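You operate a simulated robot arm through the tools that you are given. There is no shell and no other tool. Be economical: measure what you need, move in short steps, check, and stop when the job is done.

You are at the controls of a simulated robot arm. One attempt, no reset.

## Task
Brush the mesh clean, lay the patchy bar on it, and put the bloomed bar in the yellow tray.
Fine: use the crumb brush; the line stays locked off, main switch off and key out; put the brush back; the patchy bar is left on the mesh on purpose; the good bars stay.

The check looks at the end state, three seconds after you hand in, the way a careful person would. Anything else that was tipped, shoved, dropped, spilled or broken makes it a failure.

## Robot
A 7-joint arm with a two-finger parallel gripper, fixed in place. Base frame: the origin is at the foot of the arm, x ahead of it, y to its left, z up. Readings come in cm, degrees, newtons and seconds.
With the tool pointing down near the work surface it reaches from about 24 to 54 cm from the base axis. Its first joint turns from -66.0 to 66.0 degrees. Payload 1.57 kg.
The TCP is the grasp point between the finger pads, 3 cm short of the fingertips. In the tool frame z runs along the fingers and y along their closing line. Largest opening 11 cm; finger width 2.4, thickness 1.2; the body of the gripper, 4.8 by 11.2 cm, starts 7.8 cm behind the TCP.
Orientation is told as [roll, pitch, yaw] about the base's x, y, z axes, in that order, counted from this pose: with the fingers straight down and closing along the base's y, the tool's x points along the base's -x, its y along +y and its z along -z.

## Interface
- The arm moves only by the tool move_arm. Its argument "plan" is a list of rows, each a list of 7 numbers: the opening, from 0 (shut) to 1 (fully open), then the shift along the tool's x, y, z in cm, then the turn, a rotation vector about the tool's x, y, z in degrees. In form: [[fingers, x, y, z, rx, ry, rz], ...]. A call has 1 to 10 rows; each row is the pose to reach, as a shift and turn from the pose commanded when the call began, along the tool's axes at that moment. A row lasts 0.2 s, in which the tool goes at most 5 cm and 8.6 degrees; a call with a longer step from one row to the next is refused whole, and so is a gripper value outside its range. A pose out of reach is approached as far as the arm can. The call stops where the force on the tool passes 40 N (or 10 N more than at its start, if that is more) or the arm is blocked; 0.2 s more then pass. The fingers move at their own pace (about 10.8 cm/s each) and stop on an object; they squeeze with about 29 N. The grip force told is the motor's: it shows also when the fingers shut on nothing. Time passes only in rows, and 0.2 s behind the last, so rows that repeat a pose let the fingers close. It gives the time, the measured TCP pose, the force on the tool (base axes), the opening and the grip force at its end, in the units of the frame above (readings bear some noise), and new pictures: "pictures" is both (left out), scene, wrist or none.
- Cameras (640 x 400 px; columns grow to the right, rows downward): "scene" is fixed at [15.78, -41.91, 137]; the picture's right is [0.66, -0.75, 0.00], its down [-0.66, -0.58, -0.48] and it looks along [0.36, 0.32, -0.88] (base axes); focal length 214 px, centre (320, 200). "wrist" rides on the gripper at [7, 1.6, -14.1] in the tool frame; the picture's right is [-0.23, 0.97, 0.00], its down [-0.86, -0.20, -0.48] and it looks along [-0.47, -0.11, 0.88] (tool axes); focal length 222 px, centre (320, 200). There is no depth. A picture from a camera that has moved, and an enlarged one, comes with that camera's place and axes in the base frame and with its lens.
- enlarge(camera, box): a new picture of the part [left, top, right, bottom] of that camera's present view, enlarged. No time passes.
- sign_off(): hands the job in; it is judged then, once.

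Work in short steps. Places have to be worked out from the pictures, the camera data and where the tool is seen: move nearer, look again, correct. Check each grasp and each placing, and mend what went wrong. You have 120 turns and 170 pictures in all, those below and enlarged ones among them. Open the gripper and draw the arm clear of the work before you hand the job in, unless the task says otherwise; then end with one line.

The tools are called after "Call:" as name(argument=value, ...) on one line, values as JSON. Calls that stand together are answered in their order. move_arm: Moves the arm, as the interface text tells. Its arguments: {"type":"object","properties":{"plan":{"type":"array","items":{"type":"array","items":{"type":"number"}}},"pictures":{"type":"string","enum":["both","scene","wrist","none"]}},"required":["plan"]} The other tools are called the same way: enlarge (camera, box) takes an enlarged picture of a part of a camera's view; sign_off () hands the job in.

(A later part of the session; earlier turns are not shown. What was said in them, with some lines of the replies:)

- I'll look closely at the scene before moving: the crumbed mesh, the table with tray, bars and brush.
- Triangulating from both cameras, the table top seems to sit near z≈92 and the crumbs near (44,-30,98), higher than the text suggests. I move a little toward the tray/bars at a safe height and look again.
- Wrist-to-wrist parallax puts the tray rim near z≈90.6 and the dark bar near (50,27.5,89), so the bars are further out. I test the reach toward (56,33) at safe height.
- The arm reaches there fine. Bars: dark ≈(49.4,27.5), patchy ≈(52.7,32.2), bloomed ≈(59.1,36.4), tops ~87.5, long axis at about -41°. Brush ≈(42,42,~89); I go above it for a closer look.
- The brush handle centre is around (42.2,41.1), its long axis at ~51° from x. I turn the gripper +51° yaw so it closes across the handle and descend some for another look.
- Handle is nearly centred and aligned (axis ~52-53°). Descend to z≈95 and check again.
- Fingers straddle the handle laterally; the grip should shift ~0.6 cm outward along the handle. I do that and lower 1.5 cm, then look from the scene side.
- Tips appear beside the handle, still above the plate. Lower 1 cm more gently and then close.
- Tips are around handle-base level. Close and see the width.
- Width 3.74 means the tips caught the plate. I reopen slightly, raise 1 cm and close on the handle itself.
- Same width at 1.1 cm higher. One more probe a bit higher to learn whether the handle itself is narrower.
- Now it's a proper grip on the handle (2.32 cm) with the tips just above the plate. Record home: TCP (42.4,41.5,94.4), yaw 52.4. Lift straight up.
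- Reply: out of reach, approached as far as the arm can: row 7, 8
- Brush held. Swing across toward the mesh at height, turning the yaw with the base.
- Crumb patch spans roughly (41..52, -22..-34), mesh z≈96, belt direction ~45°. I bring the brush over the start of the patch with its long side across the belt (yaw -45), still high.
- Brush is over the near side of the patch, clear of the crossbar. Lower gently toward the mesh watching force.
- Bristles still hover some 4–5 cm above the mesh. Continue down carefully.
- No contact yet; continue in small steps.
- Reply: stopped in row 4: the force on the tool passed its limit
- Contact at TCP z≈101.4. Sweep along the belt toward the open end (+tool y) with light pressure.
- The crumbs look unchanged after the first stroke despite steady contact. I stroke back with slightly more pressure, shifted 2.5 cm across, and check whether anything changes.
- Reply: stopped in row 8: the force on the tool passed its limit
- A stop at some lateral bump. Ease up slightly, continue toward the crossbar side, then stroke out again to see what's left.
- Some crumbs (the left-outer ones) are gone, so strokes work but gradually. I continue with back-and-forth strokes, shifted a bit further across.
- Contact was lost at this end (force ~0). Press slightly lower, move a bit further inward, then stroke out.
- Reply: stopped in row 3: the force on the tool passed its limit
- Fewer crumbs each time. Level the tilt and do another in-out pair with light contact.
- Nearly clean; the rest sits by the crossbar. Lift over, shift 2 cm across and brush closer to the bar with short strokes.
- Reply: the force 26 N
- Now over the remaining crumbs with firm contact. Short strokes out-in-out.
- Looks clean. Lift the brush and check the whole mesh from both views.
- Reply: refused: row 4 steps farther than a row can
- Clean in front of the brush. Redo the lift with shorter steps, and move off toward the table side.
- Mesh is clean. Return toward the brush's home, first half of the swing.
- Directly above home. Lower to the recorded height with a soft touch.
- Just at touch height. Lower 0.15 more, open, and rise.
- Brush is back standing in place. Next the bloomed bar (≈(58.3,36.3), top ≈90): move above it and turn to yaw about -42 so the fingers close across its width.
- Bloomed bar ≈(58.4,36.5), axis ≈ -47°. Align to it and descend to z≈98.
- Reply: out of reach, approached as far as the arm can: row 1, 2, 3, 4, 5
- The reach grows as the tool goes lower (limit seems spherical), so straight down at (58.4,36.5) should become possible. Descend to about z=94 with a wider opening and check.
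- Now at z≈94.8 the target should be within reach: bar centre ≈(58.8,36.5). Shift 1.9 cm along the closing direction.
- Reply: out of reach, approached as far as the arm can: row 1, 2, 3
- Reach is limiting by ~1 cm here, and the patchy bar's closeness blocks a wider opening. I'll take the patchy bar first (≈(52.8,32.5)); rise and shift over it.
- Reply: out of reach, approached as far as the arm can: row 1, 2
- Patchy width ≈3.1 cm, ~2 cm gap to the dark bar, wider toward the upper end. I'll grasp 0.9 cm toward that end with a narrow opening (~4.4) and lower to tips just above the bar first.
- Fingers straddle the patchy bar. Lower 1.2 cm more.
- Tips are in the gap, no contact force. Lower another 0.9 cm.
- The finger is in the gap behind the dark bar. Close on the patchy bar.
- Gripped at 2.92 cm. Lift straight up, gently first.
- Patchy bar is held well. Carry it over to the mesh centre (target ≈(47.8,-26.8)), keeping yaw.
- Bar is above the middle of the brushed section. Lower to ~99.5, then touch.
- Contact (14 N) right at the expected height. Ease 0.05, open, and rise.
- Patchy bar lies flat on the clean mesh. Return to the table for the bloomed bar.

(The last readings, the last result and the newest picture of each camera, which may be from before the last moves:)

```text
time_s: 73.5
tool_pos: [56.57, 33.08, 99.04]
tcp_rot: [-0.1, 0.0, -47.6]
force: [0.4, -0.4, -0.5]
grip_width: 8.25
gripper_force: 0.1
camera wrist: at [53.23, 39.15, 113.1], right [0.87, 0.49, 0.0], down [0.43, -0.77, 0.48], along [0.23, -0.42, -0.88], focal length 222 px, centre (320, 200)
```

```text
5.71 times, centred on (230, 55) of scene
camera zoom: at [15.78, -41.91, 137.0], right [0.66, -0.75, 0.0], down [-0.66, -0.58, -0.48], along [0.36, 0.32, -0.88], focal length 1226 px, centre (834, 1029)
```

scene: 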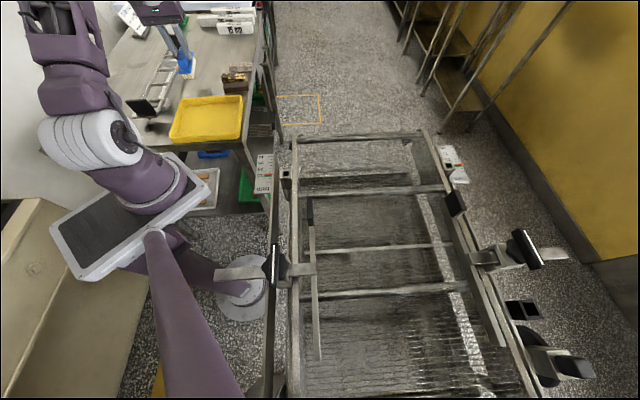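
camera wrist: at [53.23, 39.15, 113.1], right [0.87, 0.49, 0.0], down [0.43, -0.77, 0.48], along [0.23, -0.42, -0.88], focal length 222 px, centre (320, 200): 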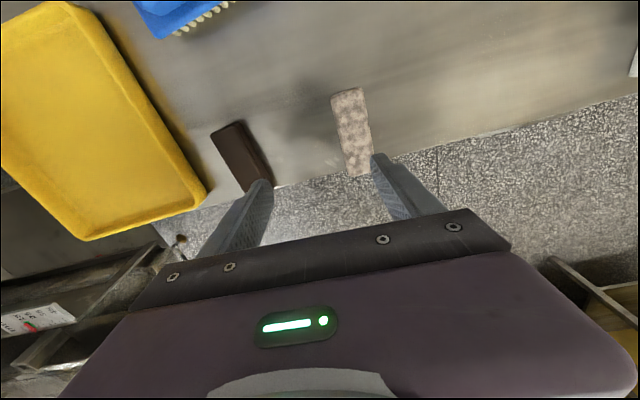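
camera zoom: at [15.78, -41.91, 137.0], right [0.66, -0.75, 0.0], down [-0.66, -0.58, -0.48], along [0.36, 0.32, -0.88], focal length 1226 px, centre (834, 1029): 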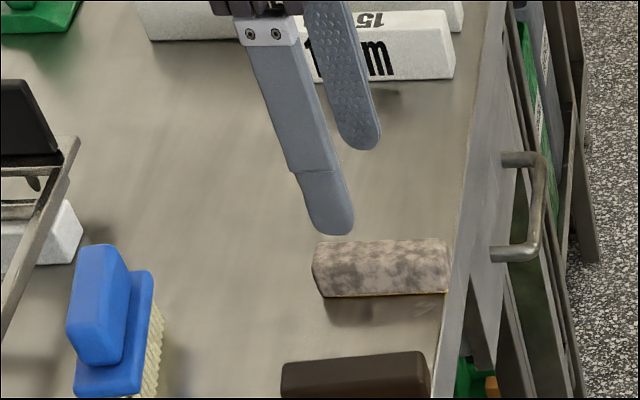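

Bar centre ≈(58.8,36.2). With the patchy bar gone I use an 8.2 cm opening, aim at (58.0,36.9) and go down to z≈94.3.

Call:
move_arm(plan=[[0.75, 0.9, 1.8, 1.5, 0, 0, 0], [0.75, 1.85, 3.6, 3.2, 0, 0, 0], [0.75, 1.85, 3.6, 4.7, 0, 0, 0], [0.75, 1.85, 3.6, 4.7, 0, 0, 0]], pictures="none")

Call:
enlarge(camera="wrist", box=[230, 80, 450, 240])

Call:
enlarge(camera="scene", box=[180, 20, 280, 90])

```text
time_s: 74.5
tool_pos: [57.15, 35.9, 94.25]
tcp_rot: [-0.1, 0.0, -47.9]
force: [0.0, 0.3, -0.3]
grip_width: 8.27
gripper_force: 0.2
out of reach, approached as far as the arm can: row 1, 2, 3, 4
```

```text
2.50 times, centred on (340, 160) of wrist
camera zoom: at [53.79, 42.06, 108.41], right [0.87, 0.49, 0.0], down [0.43, -0.77, 0.48], along [0.23, -0.42, -0.88], focal length 555 px, centre (270, 300)
```

zoom: 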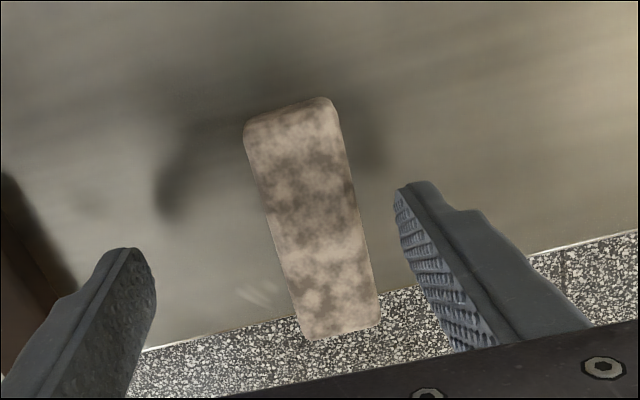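

```text
5.71 times, centred on (230, 55) of scene
camera zoom: at [15.78, -41.91, 137.0], right [0.66, -0.75, 0.0], down [-0.66, -0.58, -0.48], along [0.36, 0.32, -0.88], focal length 1226 px, centre (834, 1029)
```

zoom: 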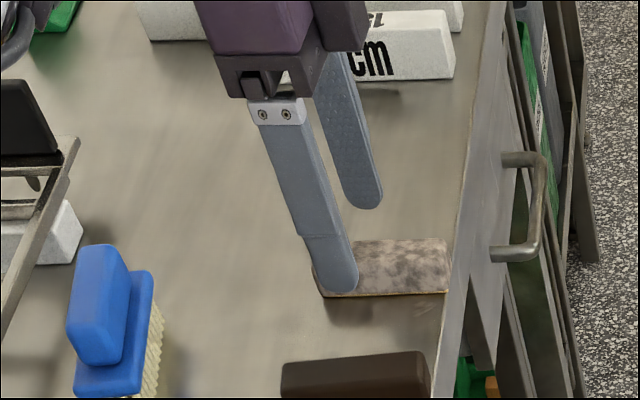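

Bar lies well between the fingers. Lower to z≈91.2 and close.

Call:
move_arm(plan=[[0.75, 0, 0, 1, 0, 0, 0], [0.75, 0, 0, 2, 0, 0, 0], [0.75, 0, 0, 3, 0, 0, 0], [0.75, 0, 0, 3, 0, 0, 0]], pictures="none")

Call:
enlarge(camera="wrist", box=[230, 80, 450, 240])

```text
time_s: 75.5
tool_pos: [57.24, 35.93, 91.27]
tcp_rot: [-0.2, 0.0, -47.9]
force: [-0.9, -0.3, 0.1]
grip_width: 8.23
gripper_force: 0.0
```

```text
2.50 times, centred on (340, 160) of wrist
camera zoom: at [53.79, 42.04, 105.35], right [0.87, 0.49, 0.0], down [0.43, -0.77, 0.48], along [0.23, -0.42, -0.88], focal length 555 px, centre (270, 300)
```

zoom: 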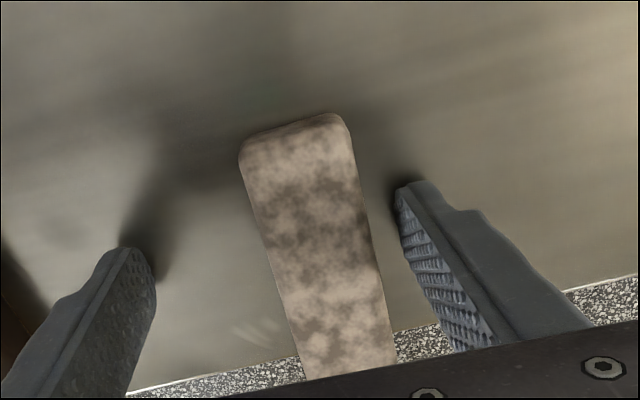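

Try shifting 1.2 cm outward at this lower height to centre the bar, then close.

Call:
move_arm(plan=[[0.75, -0.3, 0.6, 0, 0, 0, 0], [0.75, -0.4, 1.2, 0, 0, 0, 0], [0.6, -0.4, 1.2, 0, 0, 0, 0], [0.4, -0.4, 1.2, 0, 0, 0, 0], [0.2, -0.4, 1.2, 0, 0, 0, 0], [0.1, -0.4, 1.2, 0, 0, 0, 0], [0.1, -0.4, 1.2, 0, 0, 0, 0], [0.1, -0.4, 1.2, 0, 0, 0, 0]], pictures="none")

Call:
enlarge(camera="wrist", box=[230, 80, 450, 240])

```text
time_s: 77.3
tool_pos: [57.68, 36.02, 91.33]
tcp_rot: [0.0, 0.1, -47.7]
force: [-0.4, 0.4, -0.1]
grip_width: 2.93
gripper_force: 13.9
out of reach, approached as far as the arm can: row 1, 2, 3, 4, 5, 6, 7, 8
```

```text
2.50 times, centred on (340, 160) of wrist
camera zoom: at [54.31, 42.17, 105.41], right [0.87, 0.49, 0.0], down [0.43, -0.77, 0.48], along [0.23, -0.42, -0.88], focal length 555 px, centre (270, 300)
```

zoom: 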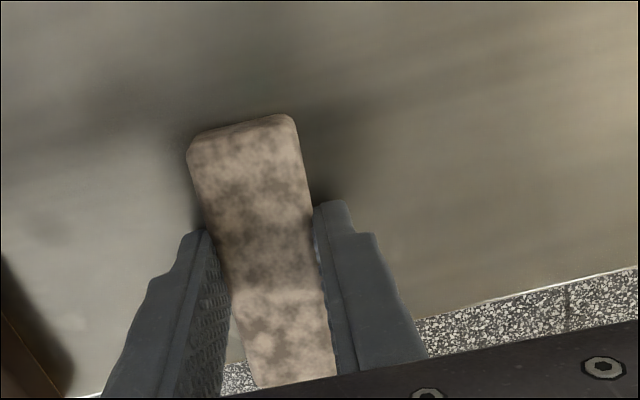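

Gripped at 2.93 cm. Lift while drawing slightly inward, then look toward the tray.

Call:
move_arm(plan=[[0.1, 0, 0, -1, 0, 0, 0], [0.1, 0, -0.8, -3, 0, 0, 0], [0.1, 0, -2, -6, 0, 0, 0], [0.1, 0, -4, -9.5, 0, 0, 0], [0.1, 1, -7, -12, 0, 0, 0], [0.1, 2, -11, -14, 0, 0, 0], [0.1, 2.5, -15, -15, 0, 0, 0], [0.1, 2.5, -17, -16, 0, 0, 0], [0.1, 2.5, -17, -16, 0, 0, 0]], pictures="both")

```text
time_s: 79.3
tool_pos: [43.57, 26.54, 107.18]
tcp_rot: [-0.2, 0.0, -47.8]
force: [0.5, -0.4, -0.9]
grip_width: 2.93
gripper_force: 14.2
camera wrist: at [40.16, 32.74, 121.4], right [0.87, 0.49, 0.0], down [0.43, -0.77, 0.48], along [0.23, -0.42, -0.88], focal length 222 px, centre (320, 200)
```

scene: 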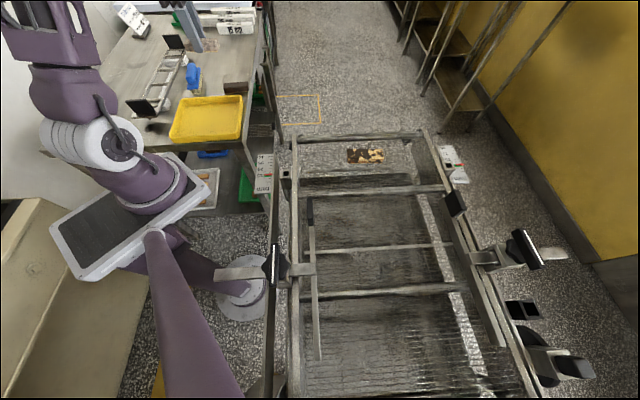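
wrist: 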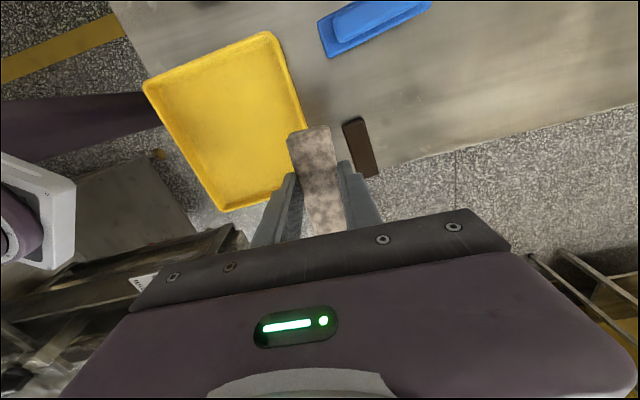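

Tray centre ≈(34,21), its long side parallel to the held bar. Move above the centre and descend to z≈97.

Call:
move_arm(plan=[[0.1, 0.8, -3.6, 0, 0, 0, 0], [0.1, 1.6, -7.2, 0, 0, 0, 0], [0.1, 2.3, -10.7, 0, 0, 0, 0], [0.1, 2.3, -10.7, 4, 0, 0, 0], [0.1, 2.3, -10.7, 8, 0, 0, 0], [0.1, 2.3, -10.7, 11, 0, 0, 0], [0.1, 2.3, -10.7, 11, 0, 0, 0]], pictures="both")

Call:
enlarge(camera="scene", box=[150, 60, 270, 150])

```text
time_s: 80.9
tool_pos: [34.3, 21.17, 96.34]
tcp_rot: [-0.2, -0.1, -47.8]
force: [-0.1, -0.4, 0.5]
grip_width: 2.91
gripper_force: 14.1
camera wrist: at [30.84, 27.27, 110.38], right [0.87, 0.49, 0.0], down [0.43, -0.77, 0.48], along [0.23, -0.42, -0.88], focal length 222 px, centre (320, 200)
```

scene: 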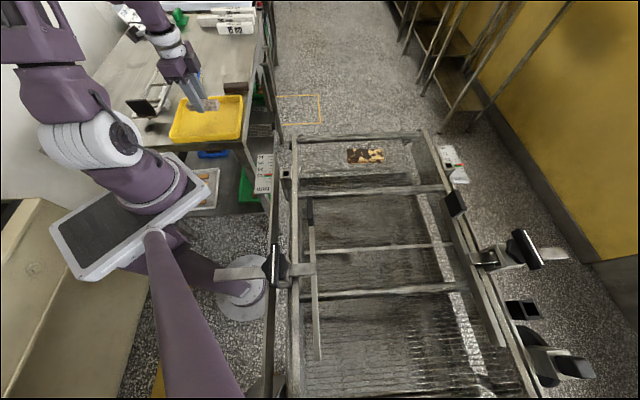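
wrist: 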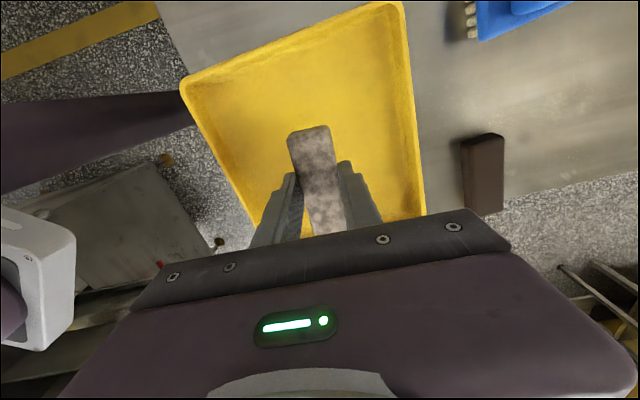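

```text
4.44 times, centred on (210, 105) of scene
camera zoom: at [15.79, -41.9, 137.0], right [0.66, -0.75, 0.0], down [-0.66, -0.58, -0.48], along [0.36, 0.32, -0.88], focal length 953 px, centre (809, 622)
```

zoom: 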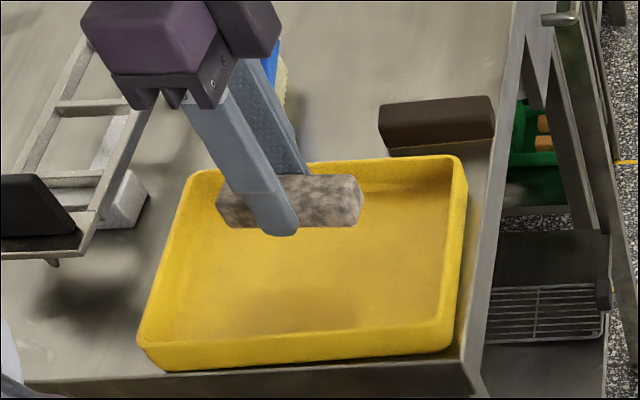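

Well within the tray. Lower gently to the floor of the tray.

Call:
move_arm(plan=[[0.1, 0, 0, 2, 0, 0, 0], [0.1, 0, 0, 3, 0, 0, 0], [0.1, 0, 0, 3.7, 0, 0, 0], [0.1, 0, 0, 4.1, 0, 0, 0], [0.1, 0, 0, 4.4, 0, 0, 0], [0.1, 0, 0, 4.4, 0, 0, 0]], pictures="none")

Call:
enlarge(camera="scene", box=[150, 60, 270, 150])

```text
time_s: 82.3
tool_pos: [34.17, 21.11, 91.88]
tcp_rot: [0.0, 0.0, -47.6]
force: [0.0, -0.1, 0.7]
grip_width: 2.9
gripper_force: 14.0
```

```text
4.44 times, centred on (210, 105) of scene
camera zoom: at [15.78, -41.91, 137.0], right [0.66, -0.75, 0.0], down [-0.66, -0.58, -0.48], along [0.36, 0.32, -0.88], focal length 953 px, centre (809, 622)
```

zoom: 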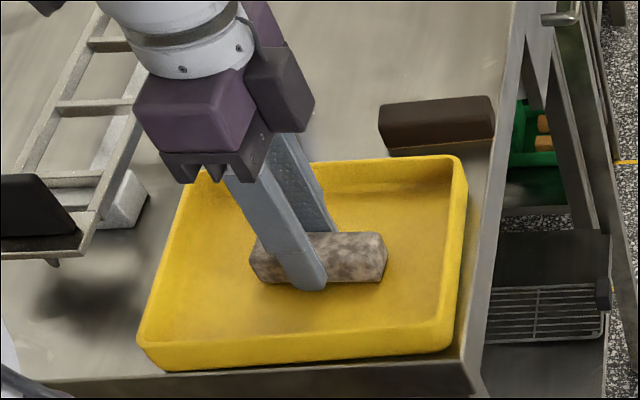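

Nearly down; a last small lowering until contact.

Call:
move_arm(plan=[[0.1, 0, 0, 0.15, 0, 0, 0], [0.1, 0, 0, 0.3, 0, 0, 0], [0.1, 0, 0, 0.3, 0, 0, 0]], pictures="none")

```text
time_s: 83.1
tool_pos: [34.05, 21.05, 91.54]
tcp_rot: [0.0, 0.1, -47.7]
force: [0.9, 2.0, 13.4]
grip_width: 2.92
gripper_force: 13.6
```

Contact. Ease, open and rise.

Call:
move_arm(plan=[[0.1, 0, 0, -0.08, 0, 0, 0], [0.25, 0, 0, -0.08, 0, 0, 0], [0.42, 0, 0, -0.08, 0, 0, 0], [0.42, 0, 0, -0.08, 0, 0, 0], [0.42, 0, 0, -1.5, 0, 0, 0], [0.42, 0, 0, -5, 0, 0, 0], [0.42, 0, 0, -10, 0, 0, 0], [0.42, 0, 0, -15, 0, 0, 0], [0.42, 0, 0, -19, 0, 0, 0]], pictures="wrist")

Call:
enlarge(camera="scene", box=[100, 0, 280, 150])

```text
time_s: 85.1
tool_pos: [34.04, 21.07, 110.58]
tcp_rot: [-0.1, 0.0, -47.8]
force: [0.7, 0.4, -0.4]
grip_width: 4.61
gripper_force: 0.1
camera wrist: at [30.58, 27.14, 124.73], right [0.87, 0.49, 0.0], down [0.43, -0.77, 0.48], along [0.23, -0.42, -0.88], focal length 222 px, centre (320, 200)
```

wrist: 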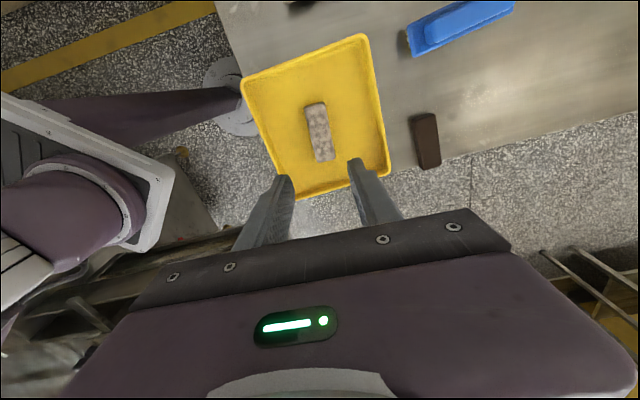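

```text
2.67 times, centred on (190, 75) of scene
camera zoom: at [15.78, -41.91, 137.0], right [0.66, -0.75, 0.0], down [-0.66, -0.58, -0.48], along [0.36, 0.32, -0.88], focal length 572 px, centre (667, 533)
```

zoom: 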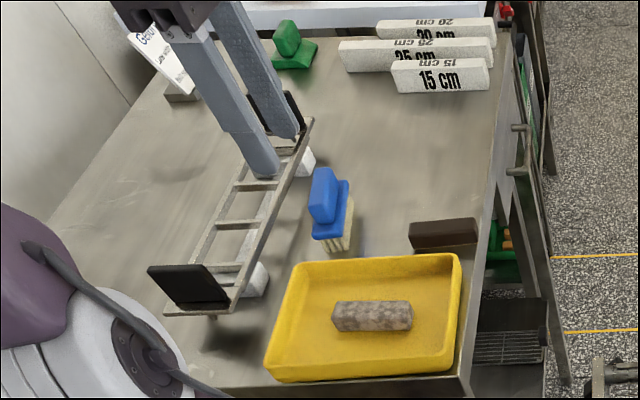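

All placed correctly. Draw the arm back to its neutral place above and between, and do a final check.

Call:
move_arm(plan=[[0.7, -3, -2.6, -1.3, 0, 0, -8], [1, -6, -5.2, -2.6, 0, 0, -16], [1, -9, -7.8, -4, 0, 0, -24], [1, -12, -10.4, -5.2, 0, 0, -32], [1, -15.2, -13, -6.5, 0, 0, -40], [1, -18.6, -16, -8, 0, 0, -47.8], [1, -18.6, -16, -8, 0, 0, -47.8]], pictures="both")

Call:
enlarge(camera="scene", box=[260, 110, 480, 250])

```text
time_s: 86.7
tool_pos: [34.77, -3.69, 118.7]
tcp_rot: [-0.1, 0.1, 0.1]
force: [-0.3, 0.3, -0.3]
grip_width: 11.01
gripper_force: 0.0
camera wrist: at [27.88, -2.19, 132.74], right [0.23, 0.97, 0.0], down [0.86, -0.2, 0.48], along [0.46, -0.11, -0.88], focal length 222 px, centre (320, 200)
```

scene: 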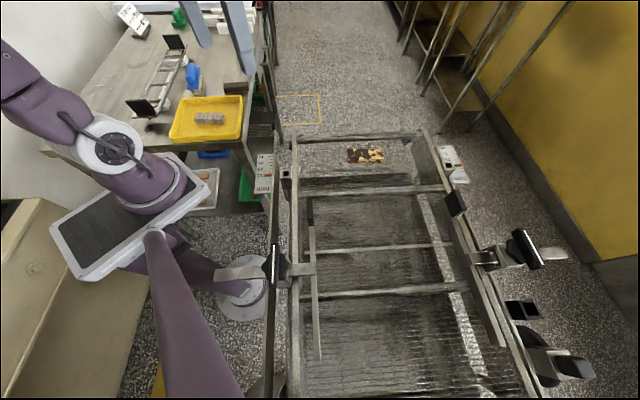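
wrist: 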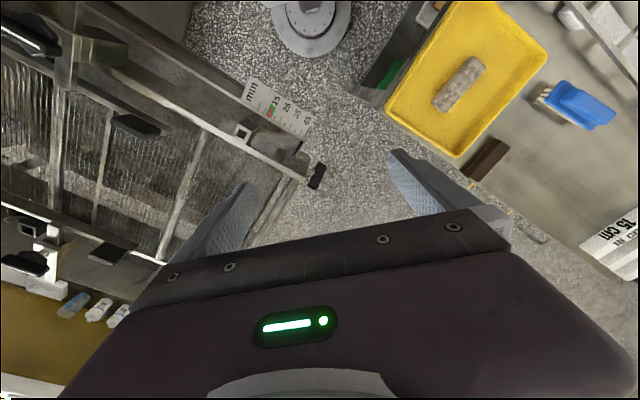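

```text
2.86 times, centred on (370, 180) of scene
camera zoom: at [15.78, -41.91, 137.0], right [0.66, -0.75, 0.0], down [-0.66, -0.58, -0.48], along [0.36, 0.32, -0.88], focal length 613 px, centre (177, 257)
```

zoom: 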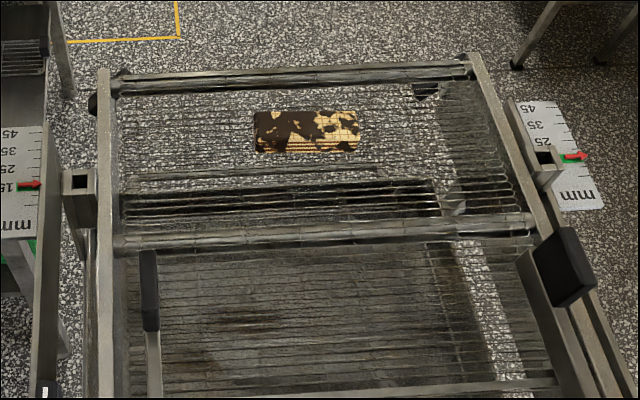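

Everything is in place: mesh clean, patchy bar on it, bloomed bar in the tray, brush back, dark bar untouched, gripper open and clear. Handing in.

Call:
sign_off()

```text
The job is handed in.
```

The mesh is brushed clean with the patchy bar lying on it, the bloomed bar is in the yellow tray, the brush is back in its place, and I touched neither the line's switch and key nor the good bars.
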